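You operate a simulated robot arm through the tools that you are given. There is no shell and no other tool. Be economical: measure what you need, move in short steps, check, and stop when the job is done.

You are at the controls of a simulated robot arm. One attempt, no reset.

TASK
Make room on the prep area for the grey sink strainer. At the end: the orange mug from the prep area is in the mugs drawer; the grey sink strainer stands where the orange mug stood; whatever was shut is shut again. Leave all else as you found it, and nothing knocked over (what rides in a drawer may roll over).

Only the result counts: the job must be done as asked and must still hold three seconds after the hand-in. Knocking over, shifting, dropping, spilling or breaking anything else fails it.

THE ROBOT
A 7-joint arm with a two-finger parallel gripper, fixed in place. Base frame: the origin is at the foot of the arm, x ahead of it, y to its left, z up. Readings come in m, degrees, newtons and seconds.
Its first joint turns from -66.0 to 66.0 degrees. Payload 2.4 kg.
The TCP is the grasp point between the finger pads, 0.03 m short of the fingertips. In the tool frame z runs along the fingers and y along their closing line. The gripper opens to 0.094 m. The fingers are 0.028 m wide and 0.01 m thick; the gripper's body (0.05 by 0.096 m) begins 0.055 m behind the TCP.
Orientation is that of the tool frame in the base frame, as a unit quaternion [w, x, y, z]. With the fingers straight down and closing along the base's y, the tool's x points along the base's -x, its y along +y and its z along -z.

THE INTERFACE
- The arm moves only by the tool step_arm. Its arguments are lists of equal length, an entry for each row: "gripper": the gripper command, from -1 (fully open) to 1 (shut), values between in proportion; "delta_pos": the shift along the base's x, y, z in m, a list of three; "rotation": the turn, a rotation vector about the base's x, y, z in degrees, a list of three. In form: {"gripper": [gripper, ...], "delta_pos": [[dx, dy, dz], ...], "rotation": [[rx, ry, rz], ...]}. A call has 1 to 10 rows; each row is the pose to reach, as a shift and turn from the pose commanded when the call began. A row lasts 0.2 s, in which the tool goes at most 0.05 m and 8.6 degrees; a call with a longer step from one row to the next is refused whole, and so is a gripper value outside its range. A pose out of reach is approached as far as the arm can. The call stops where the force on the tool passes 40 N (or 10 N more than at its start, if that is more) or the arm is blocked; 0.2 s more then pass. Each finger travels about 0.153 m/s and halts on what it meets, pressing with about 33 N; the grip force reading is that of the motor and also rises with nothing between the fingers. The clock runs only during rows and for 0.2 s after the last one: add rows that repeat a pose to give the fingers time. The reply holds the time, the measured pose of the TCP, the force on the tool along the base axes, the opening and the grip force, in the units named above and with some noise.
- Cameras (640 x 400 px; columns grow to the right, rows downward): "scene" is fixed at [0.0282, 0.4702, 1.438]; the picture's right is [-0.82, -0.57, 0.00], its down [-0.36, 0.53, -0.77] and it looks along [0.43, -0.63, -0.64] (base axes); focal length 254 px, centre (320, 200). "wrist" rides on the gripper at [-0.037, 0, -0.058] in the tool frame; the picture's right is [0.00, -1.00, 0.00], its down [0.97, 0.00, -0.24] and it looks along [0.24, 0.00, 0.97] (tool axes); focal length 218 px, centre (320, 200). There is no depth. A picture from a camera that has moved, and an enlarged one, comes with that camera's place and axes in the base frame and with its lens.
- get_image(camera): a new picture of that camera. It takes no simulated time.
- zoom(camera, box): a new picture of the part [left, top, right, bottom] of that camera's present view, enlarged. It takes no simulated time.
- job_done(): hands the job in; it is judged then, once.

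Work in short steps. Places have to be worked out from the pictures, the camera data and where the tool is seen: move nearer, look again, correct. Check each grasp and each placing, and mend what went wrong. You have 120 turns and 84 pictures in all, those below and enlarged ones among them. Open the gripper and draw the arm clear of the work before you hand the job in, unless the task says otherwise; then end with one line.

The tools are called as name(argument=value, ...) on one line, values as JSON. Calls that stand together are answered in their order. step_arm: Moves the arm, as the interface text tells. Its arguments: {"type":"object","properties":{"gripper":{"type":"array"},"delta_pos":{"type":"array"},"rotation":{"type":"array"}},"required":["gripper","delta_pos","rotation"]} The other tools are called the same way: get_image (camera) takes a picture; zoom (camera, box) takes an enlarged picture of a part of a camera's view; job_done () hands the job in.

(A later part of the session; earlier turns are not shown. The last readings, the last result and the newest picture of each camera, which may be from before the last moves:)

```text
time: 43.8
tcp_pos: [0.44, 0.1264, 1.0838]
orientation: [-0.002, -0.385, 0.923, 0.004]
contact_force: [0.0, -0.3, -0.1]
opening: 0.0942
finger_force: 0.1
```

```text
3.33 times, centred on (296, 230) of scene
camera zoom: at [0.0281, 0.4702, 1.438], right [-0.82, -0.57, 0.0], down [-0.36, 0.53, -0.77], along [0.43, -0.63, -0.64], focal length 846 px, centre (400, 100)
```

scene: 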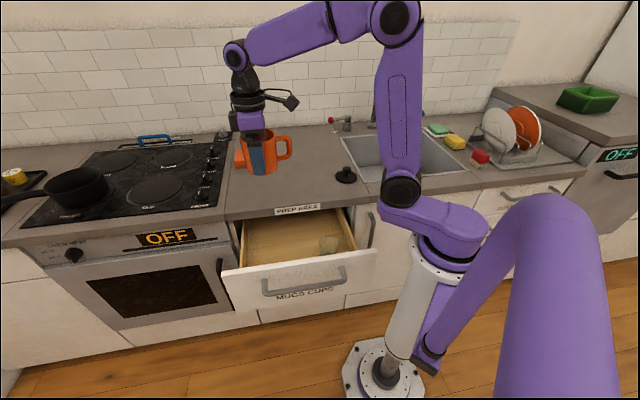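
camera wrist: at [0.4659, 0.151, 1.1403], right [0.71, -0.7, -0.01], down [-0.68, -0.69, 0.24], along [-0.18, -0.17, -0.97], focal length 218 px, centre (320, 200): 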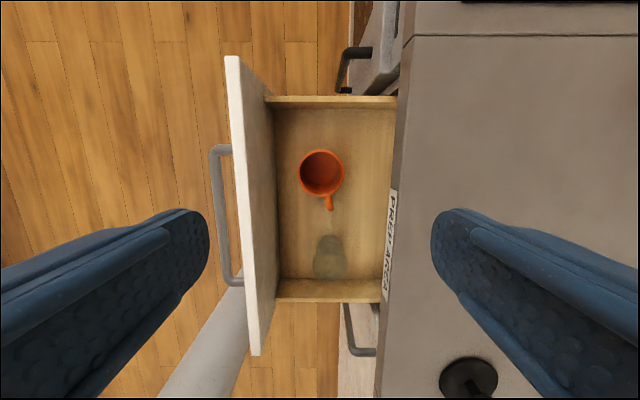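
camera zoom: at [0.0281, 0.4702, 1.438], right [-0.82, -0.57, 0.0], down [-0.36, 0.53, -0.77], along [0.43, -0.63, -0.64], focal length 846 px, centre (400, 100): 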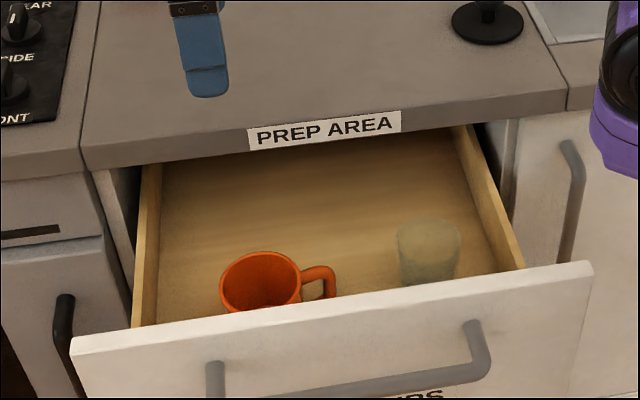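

The mug stands upright in the drawer, clear of the glass. To close the drawer I'll retrace my path to the pre-grip pose at the handle.

step_arm(gripper=[-1, -1, -1, 0.2], delta_pos=[[-0.018, -0.005, 0.035], [-0.036, -0.01, 0.07], [-0.054, -0.015, 0.1], [-0.072, -0.02, 0.126]], rotation=[[0, 0, 0], [0, 0, 0], [0, 0, 0], [0, 0, 0]])

step_arm(gripper=[0.2, 0.2, 0.2, 0.2, 0.2, 0.2, 0.2, 0.2, 0.2, 0.2], delta_pos=[[-0.02, 0.01, -0.02], [-0.04, 0.03, -0.04], [-0.06, 0.05, -0.06], [-0.08, 0.07, -0.08], [-0.1, 0.09, -0.11], [-0.12, 0.11, -0.14], [-0.13, 0.12, -0.18], [-0.13, 0.12, -0.225], [-0.13, 0.12, -0.27], [-0.13, 0.12, -0.27]], rotation=[[-4.3, -4.3, 0], [-8.6, -8.6, 0], [-12.9, -12.9, 0], [-17.2, -17.2, 0], [-21.5, -21.5, 0], [-25.8, -25.8, 0], [-30.1, -30.1, 0], [-34.4, -34.4, 0], [-38.4, -38.4, 0], [-38.4, -38.4, 0]])

get_image(camera="wrist")

```text
time: 44.8
tcp_pos: [0.3653, 0.1074, 1.2073]
orientation: [-0.003, -0.385, 0.923, 0.004]
contact_force: [0.4, -0.2, -0.5]
opening: 0.0379
finger_force: 0.0
```

```text
time: 47.0
tcp_pos: [0.2406, 0.2264, 0.9396]
orientation: [0.172, -0.344, 0.823, -0.419]
contact_force: [-0.7, 0.4, 0.2]
opening: 0.0379
finger_force: 0.0
```

```text
44 pictures are left
camera wrist: at [0.2337, 0.2851, 0.9713], right [0.42, -0.41, 0.81], down [-0.82, -0.55, 0.14], along [0.39, -0.72, -0.57], focal length 218 px, centre (320, 200)
```

wrist: 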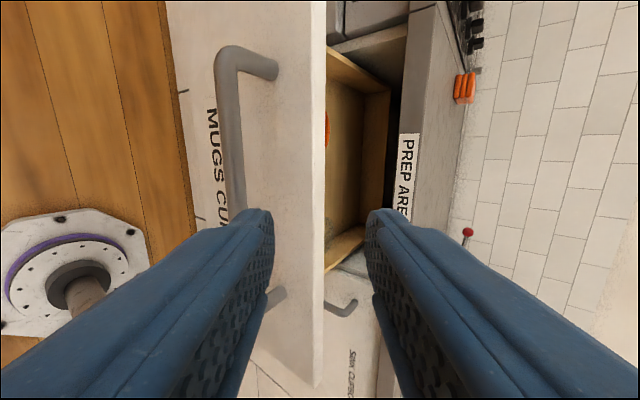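

The bar is at D≈0.066, as expected. I'll lower and advance onto it, then close.

step_arm(gripper=[0.2, 0.2, 0.2, 0.2, 0.2, 0.2, 1, 1, 1], delta_pos=[[-0.001, 0.001, -0.042], [-0.001, 0.001, -0.083], [0.011, -0.011, -0.095], [0.022, -0.022, -0.107], [0.033, -0.033, -0.117], [0.033, -0.033, -0.117], [0.033, -0.033, -0.117], [0.033, -0.033, -0.117], [0.033, -0.033, -0.117]], rotation=[[0, 0, 0], [0, 0, 0], [0, 0, 0], [0, 0, 0], [0, 0, 0], [0, 0, 0], [0, 0, 0], [0, 0, 0], [0, 0, 0]])

get_image(camera="wrist")

```text
time: 48.8
tcp_pos: [0.2716, 0.1904, 0.822]
orientation: [0.177, -0.341, 0.82, -0.423]
contact_force: [-2.5, 0.4, 8.6]
opening: 0.0159
finger_force: 44.6
stopped in row 8: the force on the tool passed its limit (the readings are from after the stop); the commanded pose is now the measured one
```

```text
43 pictures are left
camera wrist: at [0.2643, 0.2502, 0.8524], right [0.41, -0.41, 0.82], down [-0.82, -0.55, 0.14], along [0.39, -0.73, -0.56], focal length 218 px, centre (320, 200)
```

wrist: 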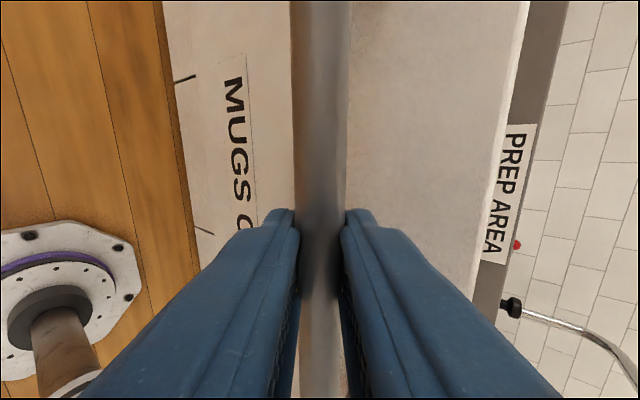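

Gripped. I'll push the drawer in gently, in even steps.

step_arm(gripper=[1, 1, 1, 1, 1, 1, 1, 1, 1, 1], delta_pos=[[0.003, -0.003, 0], [0.007, -0.007, 0], [0.012, -0.012, 0], [0.018, -0.018, 0], [0.024, -0.024, 0], [0.03, -0.03, 0], [0.036, -0.036, 0], [0.042, -0.042, 0], [0.048, -0.048, 0], [0.053, -0.053, 0]], rotation=[[0, 0, 0], [0, 0, 0], [0, 0, 0], [0, 0, 0], [0, 0, 0], [0, 0, 0], [0, 0, 0], [0, 0, 0], [0, 0, 0], [0, 0, 0]])

get_image(camera="scene")

```text
time: 50.2
tcp_pos: [0.2997, 0.1616, 0.8212]
orientation: [0.177, -0.341, 0.819, -0.427]
contact_force: [0.1, -0.7, 0.5]
opening: 0.0159
finger_force: 45.5
stopped in row 6: the force on the tool passed its limit (the readings are from after the stop); the commanded pose is now the measured one
```

```text
42 pictures are left
```

scene: 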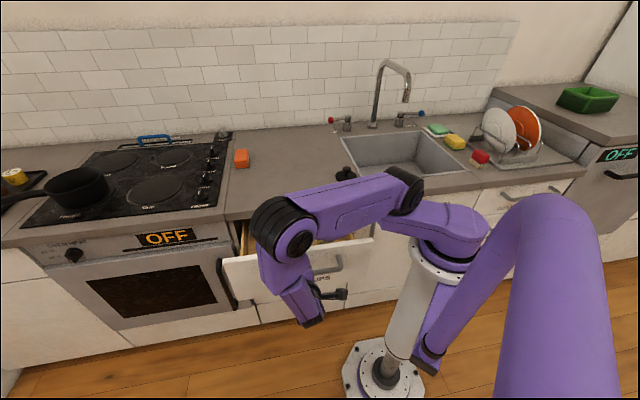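

Moving in smoothly; the force trips look like stick-slip. I'll continue with smaller steps.

step_arm(gripper=[1, 1, 1, 1, 1, 1, 1, 1, 1, 1], delta_pos=[[0.003, -0.003, 0], [0.007, -0.007, 0], [0.011, -0.011, 0], [0.015, -0.015, 0], [0.02, -0.02, 0], [0.025, -0.025, 0], [0.03, -0.03, 0], [0.035, -0.035, 0], [0.04, -0.04, 0], [0.045, -0.045, 0]], rotation=[[0, 0, 0], [0, 0, 0], [0, 0, 0], [0, 0, 0], [0, 0, 0], [0, 0, 0], [0, 0, 0], [0, 0, 0], [0, 0, 0], [0, 0, 0]])

step_arm(gripper=[1, 1, 1, 1, 1, 1, 1, 1, 1, 1], delta_pos=[[0.003, -0.003, 0], [0.007, -0.007, 0], [0.011, -0.011, 0], [0.015, -0.015, 0], [0.02, -0.02, 0], [0.025, -0.025, 0], [0.03, -0.03, 0], [0.035, -0.035, 0], [0.04, -0.04, 0], [0.045, -0.045, 0]], rotation=[[0, 0, 0], [0, 0, 0], [0, 0, 0], [0, 0, 0], [0, 0, 0], [0, 0, 0], [0, 0, 0], [0, 0, 0], [0, 0, 0], [0, 0, 0]])

```text
time: 52.4
tcp_pos: [0.3447, 0.1184, 0.8201]
orientation: [0.178, -0.341, 0.819, -0.426]
contact_force: [-2.2, -3.1, 11.8]
opening: 0.0158
finger_force: 45.2
```

```text
time: 54.6
tcp_pos: [0.3881, 0.0725, 0.8204]
orientation: [0.177, -0.341, 0.819, -0.426]
contact_force: [-5.6, -2.9, -4.9]
opening: 0.0159
finger_force: 44.9
```

Remaining travel is about 5.6 cm. I'll go slowly to the closed stop.

step_arm(gripper=[1, 1, 1, 1, 1, 1, 1, 1, 1, 1], delta_pos=[[0.004, -0.004, 0], [0.009, -0.009, 0], [0.014, -0.014, 0], [0.019, -0.019, 0], [0.024, -0.024, 0], [0.029, -0.029, 0], [0.033, -0.033, 0], [0.037, -0.037, 0], [0.04, -0.04, 0], [0.042, -0.042, 0]], rotation=[[0, 0, 0], [0, 0, 0], [0, 0, 0], [0, 0, 0], [0, 0, 0], [0, 0, 0], [0, 0, 0], [0, 0, 0], [0, 0, 0], [0, 0, 0]])

get_image(camera="wrist")

zoom(camera="scene", box=[200, 170, 392, 290])

```text
time: 56.6
tcp_pos: [0.4278, 0.0345, 0.8218]
orientation: [0.178, -0.342, 0.818, -0.426]
contact_force: [-13.1, 2.0, 10.2]
opening: 0.0157
finger_force: 45.1
stopped in row 9: the force on the tool passed its limit (the readings are from after the stop); the commanded pose is now the measured one
```

```text
41 pictures are left
camera wrist: at [0.4201, 0.0943, 0.8521], right [0.41, -0.4, 0.82], down [-0.82, -0.55, 0.14], along [0.4, -0.73, -0.56], focal length 218 px, centre (320, 200)
```

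wrist: 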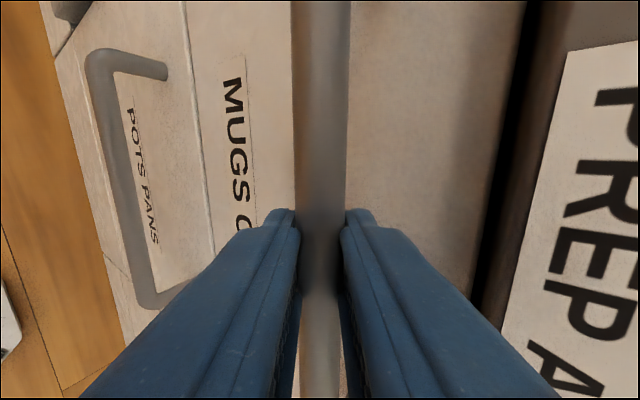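

```text
3.33 times, centred on (296, 230) of scene
camera zoom: at [0.0277, 0.4702, 1.438], right [-0.82, -0.57, 0.0], down [-0.36, 0.53, -0.77], along [0.43, -0.63, -0.64], focal length 846 px, centre (400, 100)
```

zoom: 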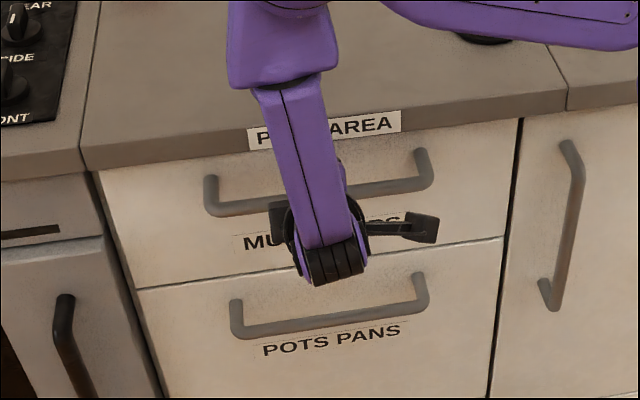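

It looks flush. I'll nudge once more to make sure it's at its stop.

step_arm(gripper=[1, 1, 1], delta_pos=[[0.002, -0.002, 0], [0.004, -0.004, 0], [0.005, -0.005, 0]], rotation=[[0, 0, 0], [0, 0, 0], [0, 0, 0]])

```text
time: 57.0
tcp_pos: [0.4282, 0.0346, 0.8211]
orientation: [0.178, -0.343, 0.819, -0.425]
contact_force: [-10.9, 3.5, 9.5]
opening: 0.0157
finger_force: 44.8
stopped in row 2: the force on the tool passed its limit (the readings are from after the stop); the commanded pose is now the measured one
```

It's at the stop: closed. I'll release, back off along the finger axis and rise.

step_arm(gripper=[0.2, 0.2, 0.2, 0.2, 0.2, 0.2, 0.2, 0.2], delta_pos=[[0, 0, 0], [0, 0, 0], [-0.015, 0.015, 0.015], [-0.03, 0.03, 0.03], [-0.046, 0.046, 0.046], [-0.055, 0.055, 0.09], [-0.055, 0.055, 0.13], [-0.055, 0.055, 0.17]], rotation=[[0, 0, 0], [0, 0, 0], [0, 0, 0], [0, 0, 0], [0, 0, 0], [0, 0, 0], [0, 0, 0], [0, 0, 0]])

zoom(camera="scene", box=[200, 170, 392, 290])

step_arm(gripper=[0.2, 0.2, 0.2, 0.2, 0.2, 0.2, 0.2, 0.2, 0.2], delta_pos=[[-0.01, 0.005, 0.04], [-0.02, 0.005, 0.08], [-0.025, 0.0, 0.12], [-0.03, -0.01, 0.15], [-0.035, -0.02, 0.18], [-0.04, -0.03, 0.21], [-0.045, -0.04, 0.23], [-0.05, -0.05, 0.24], [-0.05, -0.05, 0.24]], rotation=[[4.9, 4.9, 0], [9.8, 9.8, 0], [14.7, 14.7, 0], [19.6, 19.6, 0], [24.5, 24.5, 0], [29.4, 29.4, 0], [34.3, 34.3, 0], [38.9, 38.9, 0], [38.9, 38.9, 0]])

get_image(camera="wrist")

```text
time: 58.8
tcp_pos: [0.3732, 0.088, 0.9905]
orientation: [0.176, -0.343, 0.819, -0.425]
contact_force: [-1.0, 0.4, -0.3]
opening: 0.0376
finger_force: 0.1
```

```text
3.33 times, centred on (296, 230) of scene
camera zoom: at [0.0281, 0.4702, 1.438], right [-0.82, -0.57, 0.0], down [-0.36, 0.53, -0.77], along [0.43, -0.63, -0.64], focal length 846 px, centre (400, 100)
```

zoom: 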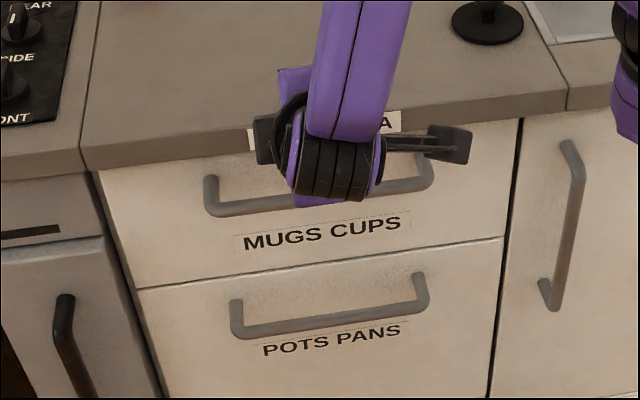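

```text
time: 60.8
tcp_pos: [0.3213, 0.0359, 1.2321]
orientation: [0.002, -0.385, 0.923, 0.003]
contact_force: [0.2, -1.1, 0.7]
opening: 0.0378
finger_force: 0.0
```

```text
38 pictures are left
camera wrist: at [0.3469, 0.0621, 1.288], right [0.71, -0.7, 0.0], down [-0.68, -0.69, 0.23], along [-0.17, -0.16, -0.97], focal length 218 px, centre (320, 200)
```

wrist: 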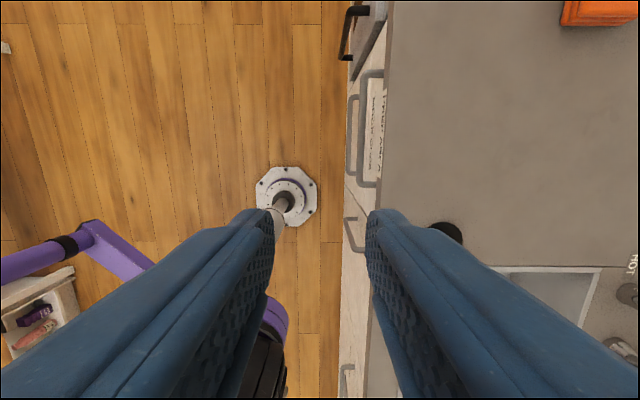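

The drawer is shut. Next is the strainer: I'll swing toward the sink with the tool turned to -90°, staying on the robot side of the spout.

step_arm(gripper=[0, -0.3, -0.3, -0.3, -0.3, -0.3, -0.3, -0.3, -0.3, -0.3], delta_pos=[[-0.006, -0.025, 0], [-0.012, -0.05, 0], [-0.018, -0.075, 0], [-0.024, -0.1, 0], [-0.03, -0.125, 0], [-0.036, -0.15, 0], [-0.042, -0.175, 0], [-0.048, -0.2, 0], [-0.054, -0.225, 0], [-0.06, -0.25, 0]], rotation=[[0, 0, -8.5], [0, 0, -17], [0, 0, -25.5], [0, 0, -34], [0, 0, -42.5], [0, 0, -51], [0, 0, -59.5], [0, 0, -68], [0, 0, -76.5], [0, 0, -85]])

step_arm(gripper=[-0.3, -0.3, -0.3, -0.3, -0.3, -0.3, -0.3], delta_pos=[[-0.006, -0.027, -0.01], [-0.012, -0.054, -0.02], [-0.018, -0.081, -0.03], [-0.024, -0.108, -0.04], [-0.03, -0.135, -0.06], [-0.04, -0.166, -0.08], [-0.04, -0.166, -0.08]], rotation=[[0, 0, -8.4], [0, 0, -16.8], [0, 0, -25.2], [0, 0, -33.6], [0, 0, -42], [0, 0, -50], [0, 0, -50]])

get_image(camera="wrist")

get_image(camera="scene")

```text
time: 63.0
tcp_pos: [0.2631, -0.2116, 1.2309]
orientation: [0.002, 0.342, 0.94, 0.001]
contact_force: [0.7, 0.4, -0.3]
opening: 0.0612
finger_force: 0.0
```

```text
time: 64.6
tcp_pos: [0.2257, -0.3731, 1.1485]
orientation: [0.004, 0.707, 0.708, -0.001]
contact_force: [-0.4, -1.0, -0.4]
opening: 0.0613
finger_force: 0.1
```

```text
37 pictures are left
camera wrist: at [0.226, -0.4104, 1.2057], right [-1.0, 0.0, 0.0], down [0.0, 0.97, 0.23], along [0.0, 0.23, -0.97], focal length 218 px, centre (320, 200)
```

wrist: 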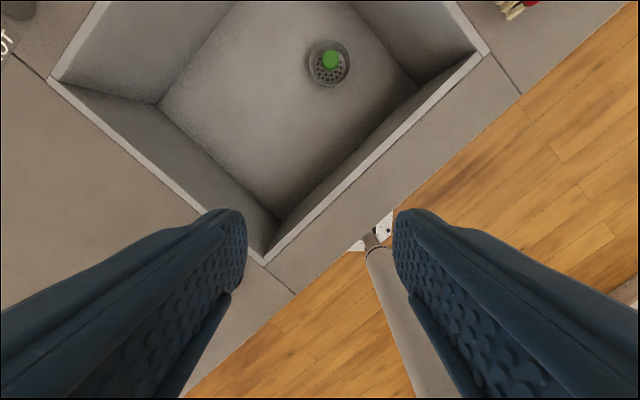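

```text
36 pictures are left
```

scene: 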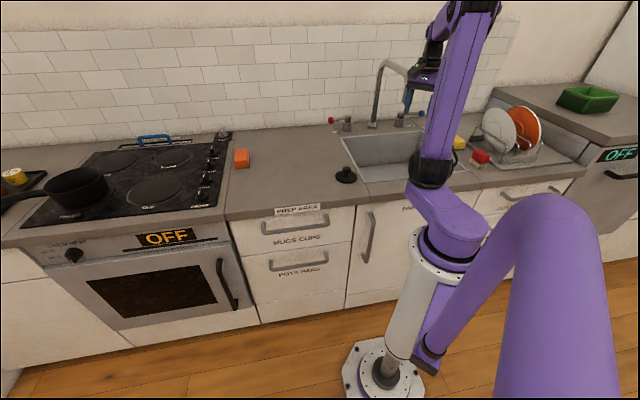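

The strainer is at about (0.21, -0.565). I'll enlarge it to see how the knob sits.

zoom(camera="wrist", box=[266, 20, 394, 100])

step_arm(gripper=[-0.3, -0.3, -0.3, -0.3, -0.3, -0.3], delta_pos=[[-0.003, -0.025, -0.035], [-0.006, -0.05, -0.07], [-0.008, -0.075, -0.1], [-0.01, -0.1, -0.13], [-0.012, -0.12, -0.15], [-0.012, -0.12, -0.15]], rotation=[[0, 0, 0], [0, 0, 0], [0, 0, 0], [0, 0, 0], [0, 0, 0], [0, 0, 0]])

get_image(camera="wrist")

get_image(camera="scene")

```text
5.00 times, centred on (330, 60) of wrist
camera zoom: at [0.226, -0.4104, 1.2057], right [-1.0, 0.0, 0.0], down [0.0, 0.97, 0.23], along [0.0, 0.23, -0.97], focal length 1091 px, centre (270, 900)
```

zoom: 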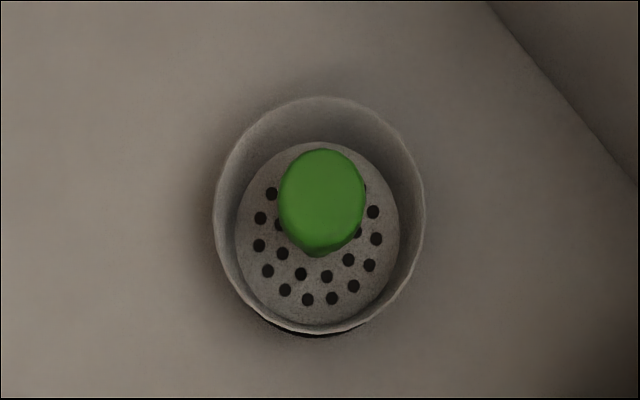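

```text
time: 66.0
tcp_pos: [0.2144, -0.4958, 0.9986]
orientation: [0.002, 0.705, 0.709, -0.001]
contact_force: [-0.4, 0.2, -0.6]
opening: 0.061
finger_force: 0.2
```

```text
34 pictures are left
camera wrist: at [0.2147, -0.5336, 1.0545], right [-1.0, 0.0, 0.0], down [-0.01, 0.97, 0.23], along [0.0, 0.23, -0.97], focal length 218 px, centre (320, 200)
```

wrist: 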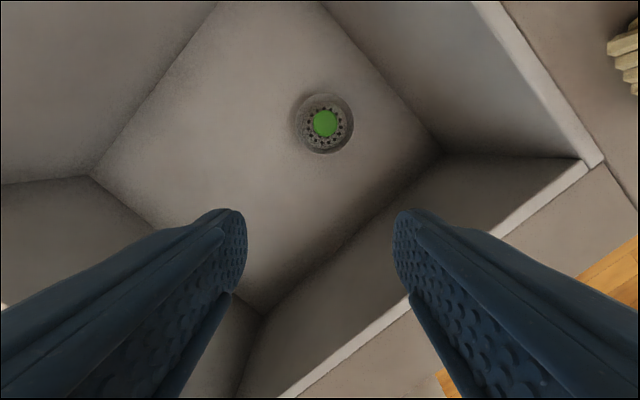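

```text
33 pictures are left
```

scene: 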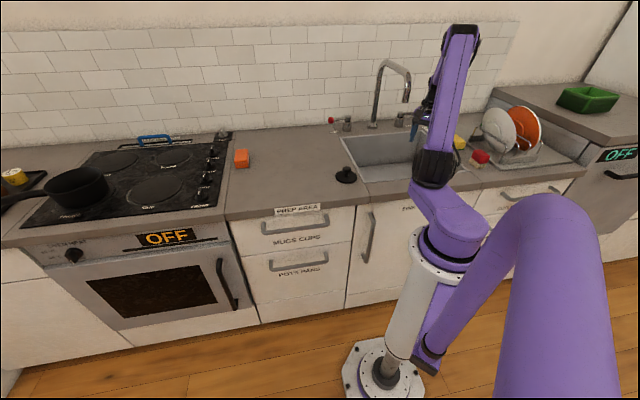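

I triangulate the rim centre at (0.208, -0.566, 0.747) with an 80 mm diameter, and the knob top at z≈0.775 with a 31 mm diameter. I'll move directly over it at z≈0.86 with the fingers at 47 mm.

step_arm(gripper=[0, 0, 0, 0, 0], delta_pos=[[-0.003, -0.035, -0.02], [-0.006, -0.07, -0.06], [-0.006, -0.07, -0.1], [-0.006, -0.07, -0.14], [-0.006, -0.07, -0.14]], rotation=[[0, 0, 0], [0, 0, 0], [0, 0, 0], [0, 0, 0], [0, 0, 0]])

get_image(camera="wrist")

zoom(camera="scene", box=[330, 80, 490, 180])

```text
refused: row 2 steps farther than a row can; nothing moved
```

```text
32 pictures are left
camera wrist: at [0.2147, -0.5336, 1.0545], right [-1.0, 0.0, 0.0], down [-0.01, 0.97, 0.23], along [0.0, 0.23, -0.97], focal length 218 px, centre (320, 200)
```

wrist: 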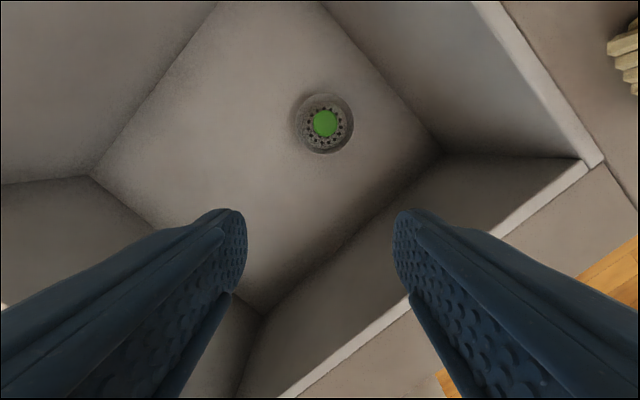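

```text
4.00 times, centred on (410, 130) of scene
camera zoom: at [0.0282, 0.4702, 1.438], right [-0.82, -0.57, 0.0], down [-0.36, 0.53, -0.77], along [0.43, -0.63, -0.64], focal length 1015 px, centre (-40, 480)
```

zoom: 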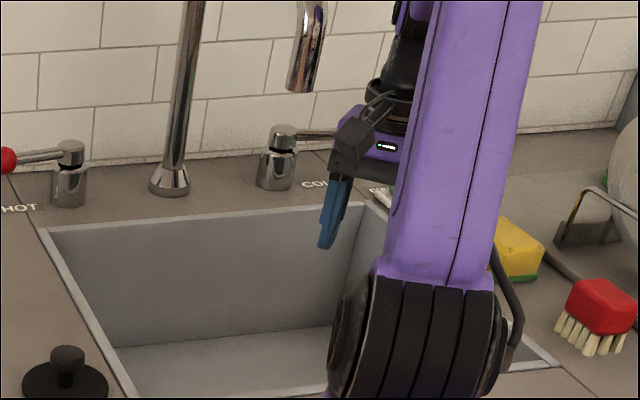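

The row was too long; I'll repeat it with finer steps.

step_arm(gripper=[0, 0, 0, 0, 0, 0], delta_pos=[[-0.003, -0.03, -0.02], [-0.006, -0.055, -0.04], [-0.006, -0.07, -0.075], [-0.006, -0.07, -0.11], [-0.006, -0.07, -0.14], [-0.006, -0.07, -0.14]], rotation=[[0, 0, 0], [0, 0, 0], [0, 0, 0], [0, 0, 0], [0, 0, 0], [0, 0, 0]])

get_image(camera="wrist")

zoom(camera="scene", box=[330, 80, 490, 180])

```text
time: 67.4
tcp_pos: [0.2071, -0.566, 0.8593]
orientation: [0.003, 0.706, 0.708, 0.0]
contact_force: [0.0, 0.7, -0.6]
opening: 0.047
finger_force: 0.0
```

```text
30 pictures are left
camera wrist: at [0.2071, -0.6036, 0.916], right [-1.0, 0.0, 0.0], down [0.0, 0.97, 0.23], along [0.0, 0.23, -0.97], focal length 218 px, centre (320, 200)
```

wrist: 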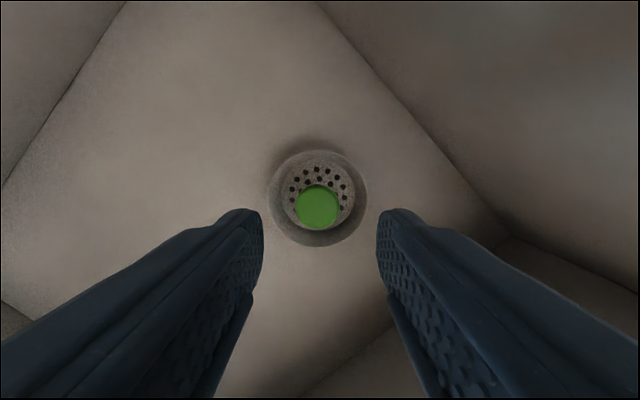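

```text
4.00 times, centred on (410, 130) of scene
camera zoom: at [0.0282, 0.4702, 1.438], right [-0.82, -0.57, 0.0], down [-0.36, 0.53, -0.77], along [0.43, -0.63, -0.64], focal length 1015 px, centre (-40, 480)
```

zoom: 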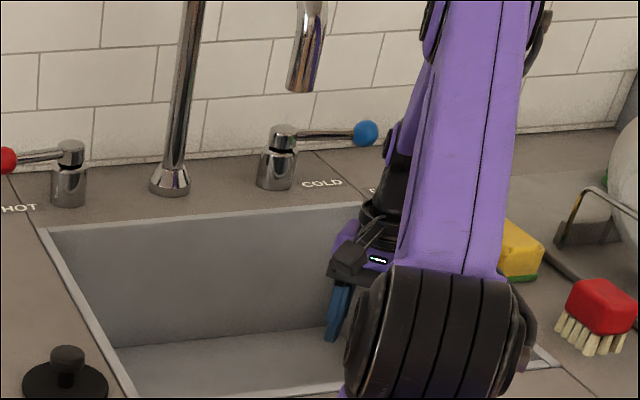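

Well aligned (knob at 0.2085, -0.565). I'll descend so the pads straddle the knob, then close.

step_arm(gripper=[0, 0, 0, 0, 0, 0.5, 1, 1, 1], delta_pos=[[0.001, 0.001, -0.03], [0.001, 0.001, -0.06], [0.001, 0.001, -0.075], [0.001, 0.001, -0.086], [0.001, 0.001, -0.086], [0.001, 0.001, -0.086], [0.001, 0.001, -0.086], [0.001, 0.001, -0.086], [0.001, 0.001, -0.086]], rotation=[[0, 0, 0], [0, 0, 0], [0, 0, 0], [0, 0, 0], [0, 0, 0], [0, 0, 0], [0, 0, 0], [0, 0, 0], [0, 0, 0]])

get_image(camera="wrist")

```text
time: 68.4
tcp_pos: [0.2092, -0.5707, 0.782]
orientation: [0.007, 0.705, 0.709, -0.004]
contact_force: [-0.2, 1.6, 9.6]
opening: 0.0469
finger_force: 0.1
stopped in row 5: the force on the tool passed its limit (the readings are from after the stop); the commanded pose is now the measured one
```

```text
28 pictures are left
camera wrist: at [0.2086, -0.6074, 0.8381], right [-1.0, 0.0, -0.01], down [-0.01, 0.97, 0.23], along [0.0, 0.23, -0.97], focal length 218 px, centre (320, 200)
```

wrist: 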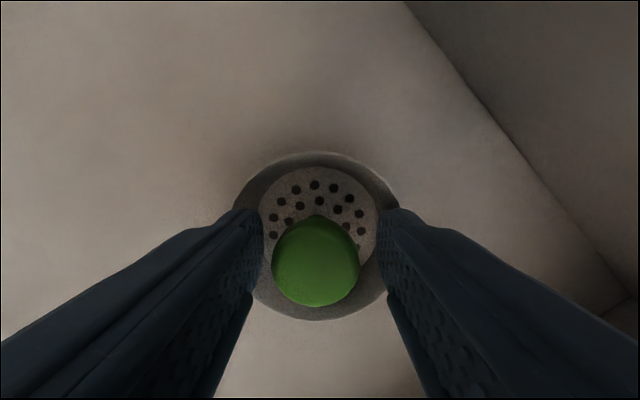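

The tips touched at z≈0.752, probably the rim's inner slope. I'll lift slightly, narrow to 38 mm, go down again a little deeper, and close.

step_arm(gripper=[0.19, 0.19, 0.19, 0.19, 0.19, 0.6, 1, 1, 1], delta_pos=[[0, 0.003, 0.006], [0, 0.003, 0.006], [0, 0.003, 0], [0, 0.003, -0.006], [0, 0.003, -0.01], [0, 0.003, -0.01], [0, 0.003, -0.01], [0, 0.003, -0.01], [0, 0.003, -0.01]], rotation=[[0, 0, 0], [0, 0, 0], [0, 0, 0], [0, 0, 0], [0, 0, 0], [0, 0, 0], [0, 0, 0], [0, 0, 0], [0, 0, 0]])

get_image(camera="wrist")

```text
time: 69.4
tcp_pos: [0.2095, -0.5693, 0.7812]
orientation: [0.009, 0.706, 0.708, -0.004]
contact_force: [-1.4, 2.2, 12.5]
opening: 0.0386
finger_force: 0.3
stopped in row 5: the force on the tool passed its limit (the readings are from after the stop); the commanded pose is now the measured one
```

```text
27 pictures are left
camera wrist: at [0.2094, -0.605, 0.8376], right [-1.0, 0.0, 0.0], down [-0.01, 0.97, 0.22], along [0.0, 0.22, -0.97], focal length 218 px, centre (320, 200)
```

wrist: 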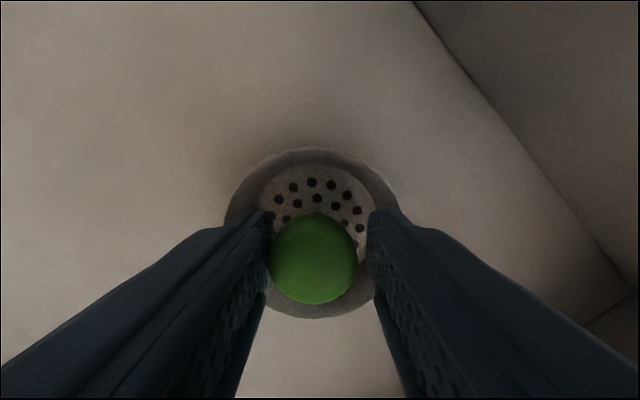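

It stops at the same height. The knob already sits between the pads, so I'll close here, 2 mm up, and check the grip.

step_arm(gripper=[0.19, 0.6, 1, 1, 1], delta_pos=[[0, 0.002, 0.002], [0, 0.002, 0.002], [0, 0.002, 0.002], [0, 0.002, 0.002], [0, 0.002, 0.002]], rotation=[[0, 0, 0], [0, 0, 0], [0, 0, 0], [0, 0, 0], [0, 0, 0]])

zoom(camera="wrist", box=[208, 130, 432, 330])

```text
time: 70.6
tcp_pos: [0.2089, -0.5661, 0.7819]
orientation: [0.005, 0.706, 0.708, -0.003]
contact_force: [-0.2, 0.5, -0.1]
opening: 0.0301
finger_force: 33.0
```

```text
2.00 times, centred on (320, 230) of wrist
camera zoom: at [0.2089, -0.6026, 0.8383], right [-1.0, 0.0, 0.0], down [0.0, 0.97, 0.23], along [0.0, 0.23, -0.97], focal length 436 px, centre (320, 140)
```

zoom: 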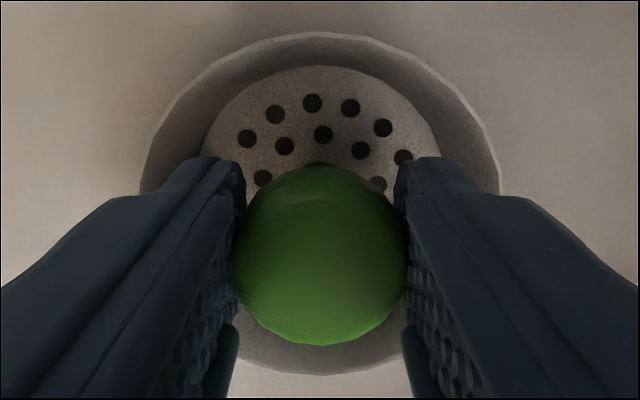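

The knob is gripped at 30 mm, 33 N. I'll lift gently and check.

step_arm(gripper=[1, 1, 1, 1], delta_pos=[[0, 0, 0.008], [0, 0, 0.02], [0, 0, 0.035], [0, 0, 0.05]], rotation=[[0, 0, 0], [0, 0, 0], [0, 0, 0], [0, 0, 0]])

get_image(camera="wrist")

```text
time: 71.6
tcp_pos: [0.2094, -0.5646, 0.8318]
orientation: [0.005, 0.706, 0.708, -0.003]
contact_force: [-0.5, -0.2, -0.9]
opening: 0.0298
finger_force: 33.4
```

```text
25 pictures are left
camera wrist: at [0.2097, -0.6012, 0.8887], right [-1.0, 0.0, 0.0], down [-0.01, 0.97, 0.23], along [0.0, 0.23, -0.97], focal length 218 px, centre (320, 200)
```

wrist: 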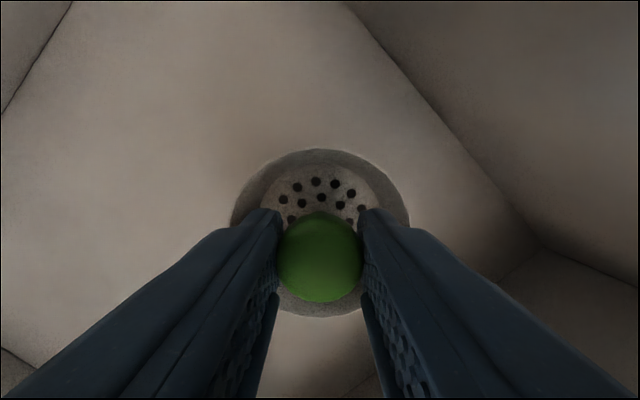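

The strainer comes along. I'll rise and retreat on the reverse of the entry path, away from the spout.

step_arm(gripper=[1, 1, 1, 1, 1, 1, 1, 1, 1, 1], delta_pos=[[0, 0, 0.035], [0, 0, 0.07], [0.002, 0.02, 0.1], [0.004, 0.045, 0.13], [0.006, 0.07, 0.17], [0.008, 0.1, 0.2], [0.012, 0.13, 0.23], [0.016, 0.16, 0.26], [0.018, 0.19, 0.29], [0.02, 0.2, 0.32]], rotation=[[0, 0, 0], [0, 0, 0], [0, 0, 0], [0, 0, 0], [0, 0, 0], [0, 0, 0], [0, 0, 0], [0, 0, 0], [0, 0, 0], [0, 0, 0]])

get_image(camera="scene")

get_image(camera="wrist")

```text
time: 73.8
tcp_pos: [0.2283, -0.3647, 1.1545]
orientation: [0.007, 0.706, 0.709, -0.003]
contact_force: [0.1, 0.2, -1.2]
opening: 0.0298
finger_force: 32.9
```

```text
24 pictures are left
```

scene: 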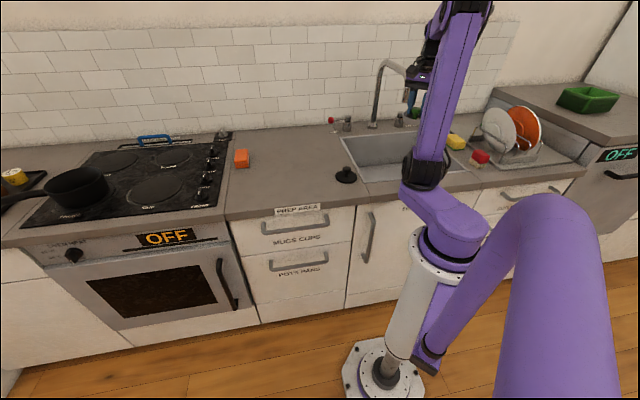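

```text
23 pictures are left
camera wrist: at [0.2287, -0.4016, 1.2106], right [-1.0, 0.0, 0.0], down [0.0, 0.97, 0.23], along [0.0, 0.23, -0.97], focal length 218 px, centre (320, 200)
```

wrist: 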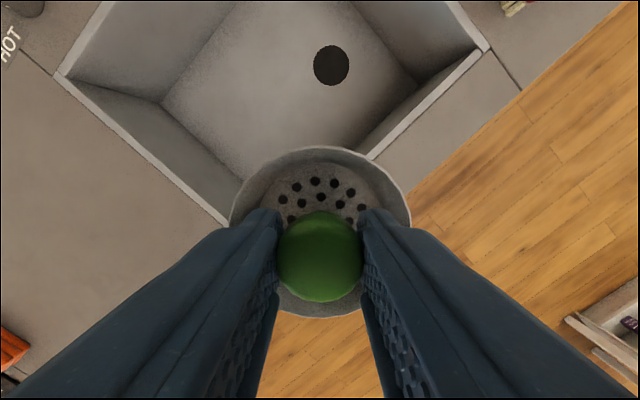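

The strainer is held level, and the drain below is empty. I'll carry it to where the mug stood (0.582, -0.167), turning to -45° on the way.

step_arm(gripper=[1, 1, 1, 1, 1, 1, 1, 1, 1, 1], delta_pos=[[0.03, 0.018, 0], [0.07, 0.039, 0], [0.11, 0.061, 0], [0.15, 0.083, 0], [0.19, 0.106, 0], [0.23, 0.129, 0], [0.27, 0.151, 0], [0.31, 0.173, -0.01], [0.354, 0.198, -0.02], [0.354, 0.198, -0.04]], rotation=[[0, 0, 5], [0, 0, 10], [0, 0, 15], [0, 0, 20], [0, 0, 25], [0, 0, 30], [0, 0, 35], [0, 0, 40], [0, 0, 45], [0, 0, 45]])

get_image(camera="wrist")

zoom(camera="scene", box=[214, 60, 374, 160])

```text
refused: row 9 steps farther than a row can; nothing moved
```

```text
22 pictures are left
camera wrist: at [0.2287, -0.4016, 1.2106], right [-1.0, 0.0, 0.0], down [0.0, 0.97, 0.23], along [0.0, 0.23, -0.97], focal length 218 px, centre (320, 200)
```

wrist: 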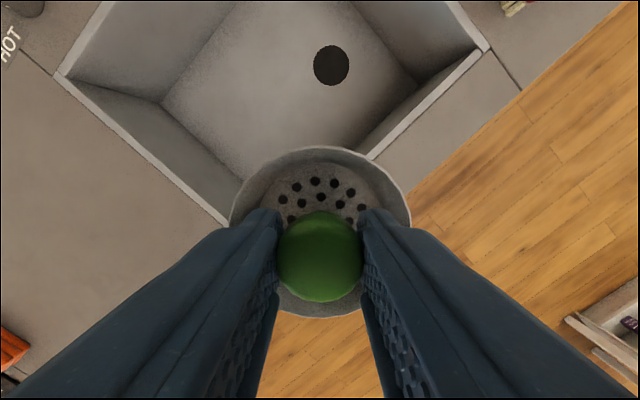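

```text
4.00 times, centred on (294, 110) of scene
camera zoom: at [0.0281, 0.4702, 1.438], right [-0.82, -0.57, 0.0], down [-0.36, 0.53, -0.77], along [0.43, -0.63, -0.64], focal length 1015 px, centre (424, 560)
```

zoom: 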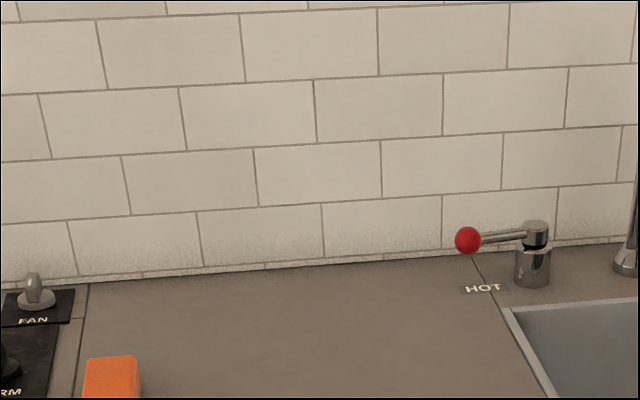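

One row was slightly too long, so I'll redo it with even steps.

step_arm(gripper=[1, 1, 1, 1, 1, 1, 1, 1, 1, 1], delta_pos=[[0.034, 0.019, 0], [0.07, 0.039, 0], [0.106, 0.059, 0], [0.142, 0.079, 0], [0.178, 0.099, 0], [0.214, 0.119, 0], [0.25, 0.139, 0], [0.286, 0.159, -0.01], [0.322, 0.179, -0.02], [0.354, 0.198, -0.03]], rotation=[[0, 0, 5], [0, 0, 10], [0, 0, 15], [0, 0, 20], [0, 0, 25], [0, 0, 30], [0, 0, 35], [0, 0, 40], [0, 0, 45], [0, 0, 45]])

get_image(camera="wrist")

zoom(camera="scene", box=[214, 60, 374, 160])

```text
time: 76.0
tcp_pos: [0.585, -0.1664, 1.1214]
orientation: [0.007, 0.381, 0.924, -0.001]
contact_force: [0.0, -0.1, -0.4]
opening: 0.0298
finger_force: 32.9
```

```text
20 pictures are left
camera wrist: at [0.6116, -0.1911, 1.1783], right [-0.7, -0.71, 0.0], down [-0.69, 0.68, 0.23], along [-0.16, 0.16, -0.97], focal length 218 px, centre (320, 200)
```

wrist: 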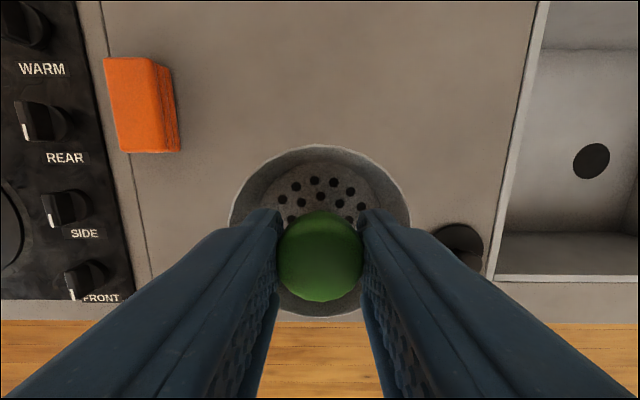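

```text
4.00 times, centred on (294, 110) of scene
camera zoom: at [0.0282, 0.4701, 1.438], right [-0.82, -0.57, 0.0], down [-0.36, 0.53, -0.77], along [0.43, -0.63, -0.64], focal length 1015 px, centre (424, 560)
```

zoom: 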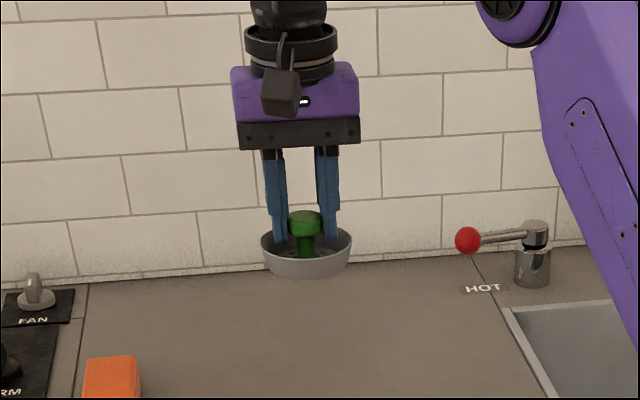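

The strainer hangs level over the spot. I'll correct 3 mm and lower to just above the counter.

step_arm(gripper=[1, 1, 1, 1, 1, 1], delta_pos=[[-0.003, -0.001, -0.035], [-0.003, -0.001, -0.07], [-0.003, -0.001, -0.1], [-0.003, -0.001, -0.13], [-0.003, -0.001, -0.145], [-0.003, -0.001, -0.145]], rotation=[[0, 0, 0], [0, 0, 0], [0, 0, 0], [0, 0, 0], [0, 0, 0], [0, 0, 0]])

zoom(camera="scene", box=[214, 90, 374, 190])

```text
time: 77.4
tcp_pos: [0.5782, -0.1693, 0.9791]
orientation: [0.007, 0.381, 0.925, 0.0]
contact_force: [-0.2, 0.1, -1.1]
opening: 0.03
finger_force: 33.0
```

```text
4.00 times, centred on (294, 140) of scene
camera zoom: at [0.0282, 0.4702, 1.438], right [-0.82, -0.57, 0.0], down [-0.36, 0.53, -0.77], along [0.43, -0.63, -0.64], focal length 1015 px, centre (424, 440)
```

zoom: 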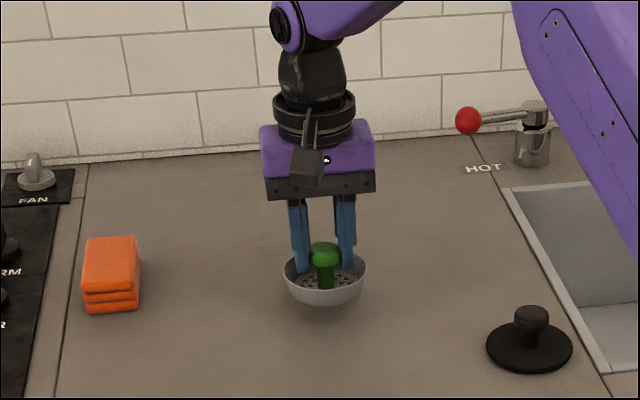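

step_arm(gripper=[1, 1, 1, 1, 1, 1], delta_pos=[[0.001, 0.001, -0.004], [0.001, 0.001, -0.008], [0.001, 0.001, -0.012], [0.001, 0.001, -0.016], [0.001, 0.001, -0.02], [0.001, 0.001, -0.02]], rotation=[[0, 0, 0], [0, 0, 0], [0, 0, 0], [0, 0, 0], [0, 0, 0], [0, 0, 0]])

zoom(camera="scene", box=[254, 120, 334, 180])

```text
time: 78.8
tcp_pos: [0.5808, -0.1681, 0.9576]
orientation: [0.007, 0.381, 0.924, 0.0]
contact_force: [-0.1, 0.9, 0.2]
opening: 0.0295
finger_force: 33.1
```

```text
6.67 times, centred on (294, 150) of scene
camera zoom: at [0.0282, 0.4702, 1.438], right [-0.82, -0.57, 0.0], down [-0.36, 0.53, -0.77], along [0.43, -0.63, -0.64], focal length 1692 px, centre (493, 533)
```

zoom: 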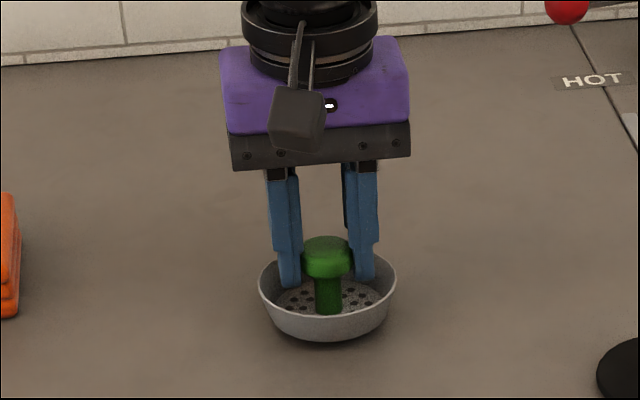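

Nearly down, and the base sits within a pixel of where the mug's base was. I'll go on in 2 mm steps to contact.

step_arm(gripper=[1, 1, 1, 1, 1, 1], delta_pos=[[0.001, 0, -0.002], [0.001, 0, -0.004], [0.001, 0, -0.006], [0.001, 0, -0.008], [0.001, 0, -0.01], [0.001, 0, -0.01]], rotation=[[0, 0, 0], [0, 0, 0], [0, 0, 0], [0, 0, 0], [0, 0, 0], [0, 0, 0]])

```text
time: 80.2
tcp_pos: [0.5821, -0.1672, 0.9487]
orientation: [0.01, 0.381, 0.925, -0.001]
contact_force: [-2.9, 1.9, 31.0]
opening: 0.0293
finger_force: 32.9
```

Contact at 31 N. I'll ease up until the load nearly vanishes before releasing.

step_arm(gripper=[1, 1], delta_pos=[[0, 0, 0.002], [0, 0, 0.003]], rotation=[[0, 0, 0], [0, 0, 0]])

```text
time: 80.8
tcp_pos: [0.5803, -0.168, 0.9487]
orientation: [0.006, 0.381, 0.925, 0.0]
contact_force: [3.3, -1.8, 9.0]
opening: 0.0296
finger_force: 32.7
```

Light load remains. I'll open partly (47 mm, staying inside the rim), then rise straight up.

step_arm(gripper=[0.6, 0.3, 0.15, 0.15], delta_pos=[[0, 0, 0.001], [0, 0, 0.001], [0, 0, 0.001], [0, 0, 0.001]], rotation=[[0, 0, 0], [0, 0, 0], [0, 0, 0], [0, 0, 0]])

zoom(camera="scene", box=[254, 120, 334, 180])

```text
time: 81.8
tcp_pos: [0.5811, -0.1675, 0.9509]
orientation: [0.006, 0.381, 0.924, -0.001]
contact_force: [-0.1, 0.2, -0.5]
opening: 0.0351
finger_force: 0.0
```

```text
6.67 times, centred on (294, 150) of scene
camera zoom: at [0.0282, 0.4702, 1.438], right [-0.82, -0.57, 0.0], down [-0.36, 0.53, -0.77], along [0.43, -0.63, -0.64], focal length 1692 px, centre (493, 533)
```

zoom: 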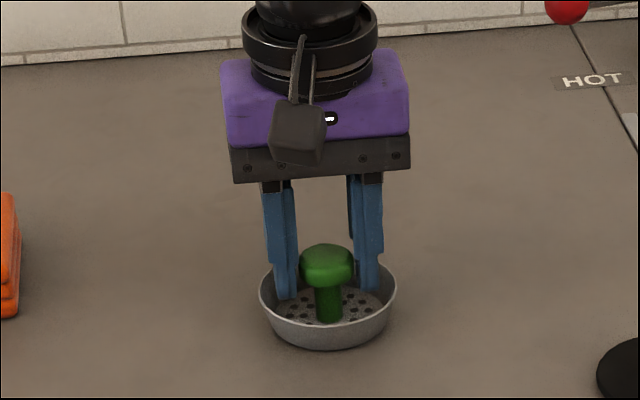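

Released and standing. I'll widen a little and rise straight.

step_arm(gripper=[0.08, 0.08, 0.08, 0.08, 0.08, 0.08, 0.08, 0.08], delta_pos=[[0, 0, 0.002], [0, 0, 0.01], [0, 0, 0.02], [0, 0, 0.04], [0, 0, 0.07], [0, 0, 0.1], [0, 0, 0.14], [0, 0, 0.18]], rotation=[[0, 0, 0], [0, 0, 0], [0, 0, 0], [0, 0, 0], [0, 0, 0], [0, 0, 0], [0, 0, 0], [0, 0, 0]])

get_image(camera="wrist")

get_image(camera="scene")

```text
time: 83.6
tcp_pos: [0.5809, -0.1682, 1.1323]
orientation: [0.006, 0.381, 0.925, 0.0]
contact_force: [0.9, 0.2, -0.5]
opening: 0.0369
finger_force: 0.0
```

```text
15 pictures are left
camera wrist: at [0.6064, -0.1942, 1.1897], right [-0.7, -0.71, 0.0], down [-0.69, 0.69, 0.23], along [-0.16, 0.16, -0.97], focal length 218 px, centre (320, 200)
```

wrist: 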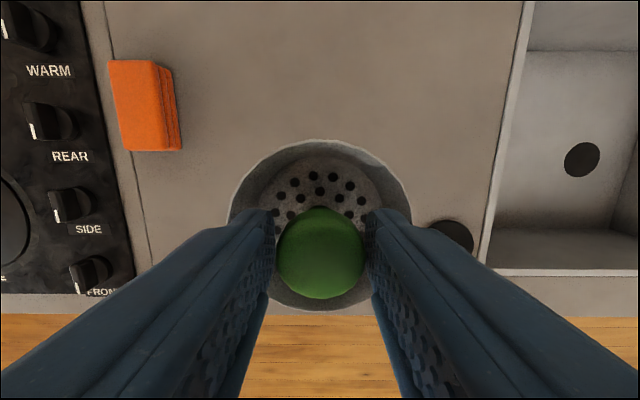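

```text
14 pictures are left
```

scene: 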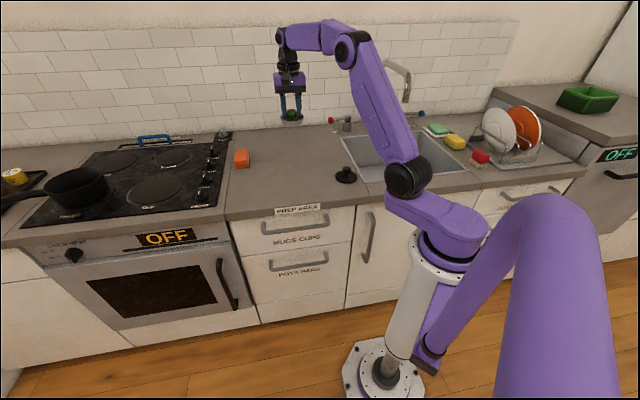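

The fingers wedged outward against the basket wall (opening blocked at 36.9 mm) and the strainer rose with them. I'll keep the wedge, lower it back slowly, then use a middle opening of about 33 mm that touches neither the knob nor the wall.

step_arm(gripper=[0.08, 0.08, 0.08, 0.08, 0.08, 0.08, 0.08], delta_pos=[[0, 0, -0.03], [0, 0, -0.07], [0, 0, -0.11], [0, 0, -0.14], [0, 0, -0.16], [0, 0, -0.17], [0, 0, -0.17]], rotation=[[0, 0, 0], [0, 0, 0], [0, 0, 0], [0, 0, 0], [0, 0, 0], [0, 0, 0], [0, 0, 0]])

zoom(camera="scene", box=[254, 120, 334, 180])

```text
time: 85.2
tcp_pos: [0.5831, -0.1664, 0.9611]
orientation: [0.008, 0.381, 0.925, 0.0]
contact_force: [0.0, 0.3, 0.0]
opening: 0.0432
finger_force: 0.1
```

```text
6.67 times, centred on (294, 150) of scene
camera zoom: at [0.0282, 0.4702, 1.438], right [-0.82, -0.57, 0.0], down [-0.36, 0.53, -0.77], along [0.43, -0.63, -0.64], focal length 1692 px, centre (493, 533)
```

zoom: 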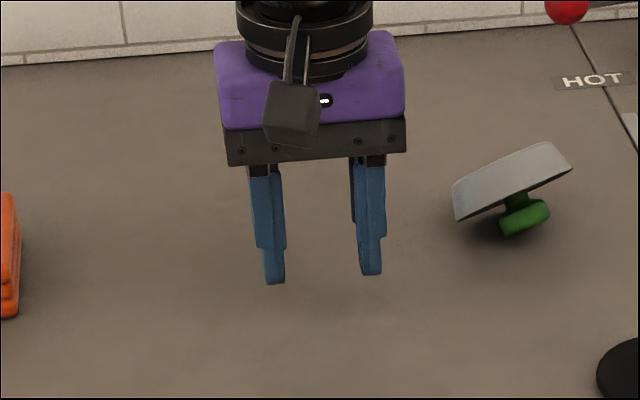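

The strainer slipped off and now lies upside down further right, near (0.54, -0.30). I'll rise and look at it from above.

step_arm(gripper=[0.08, -0.3, -1, -1, -1, -1], delta_pos=[[0, 0, 0.04], [0, 0, 0.08], [-0.01, -0.02, 0.12], [-0.03, -0.05, 0.15], [-0.05, -0.08, 0.17], [-0.07, -0.095, 0.17]], rotation=[[0, 0, 0], [0, 0, 0], [0, 0, 0], [0, 0, 0], [0, 0, 0], [0, 0, 0]])

zoom(camera="wrist", box=[160, 0, 480, 200])

zoom(camera="scene", box=[294, 125, 358, 165])

```text
time: 86.6
tcp_pos: [0.5141, -0.2614, 1.1326]
orientation: [0.006, 0.381, 0.925, 0.0]
contact_force: [0.3, -1.3, 0.6]
opening: 0.0941
finger_force: 0.1
```

```text
2.00 times, centred on (320, 100) of wrist
camera zoom: at [0.5401, -0.2879, 1.1888], right [-0.7, -0.71, 0.0], down [-0.69, 0.69, 0.23], along [-0.16, 0.16, -0.97], focal length 436 px, centre (320, 400)
```

zoom: 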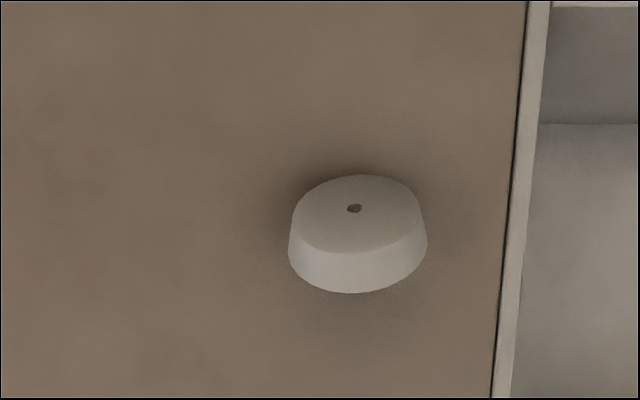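

```text
10.00 times, centred on (326, 145) of scene
camera zoom: at [0.0281, 0.4702, 1.438], right [-0.82, -0.57, 0.0], down [-0.36, 0.53, -0.77], along [0.43, -0.63, -0.64], focal length 2539 px, centre (260, 750)
```

zoom: 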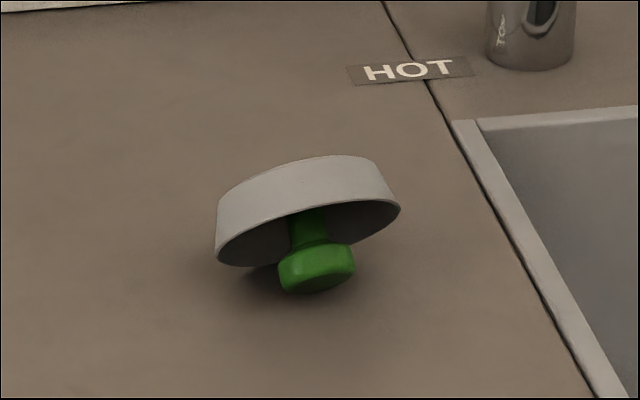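

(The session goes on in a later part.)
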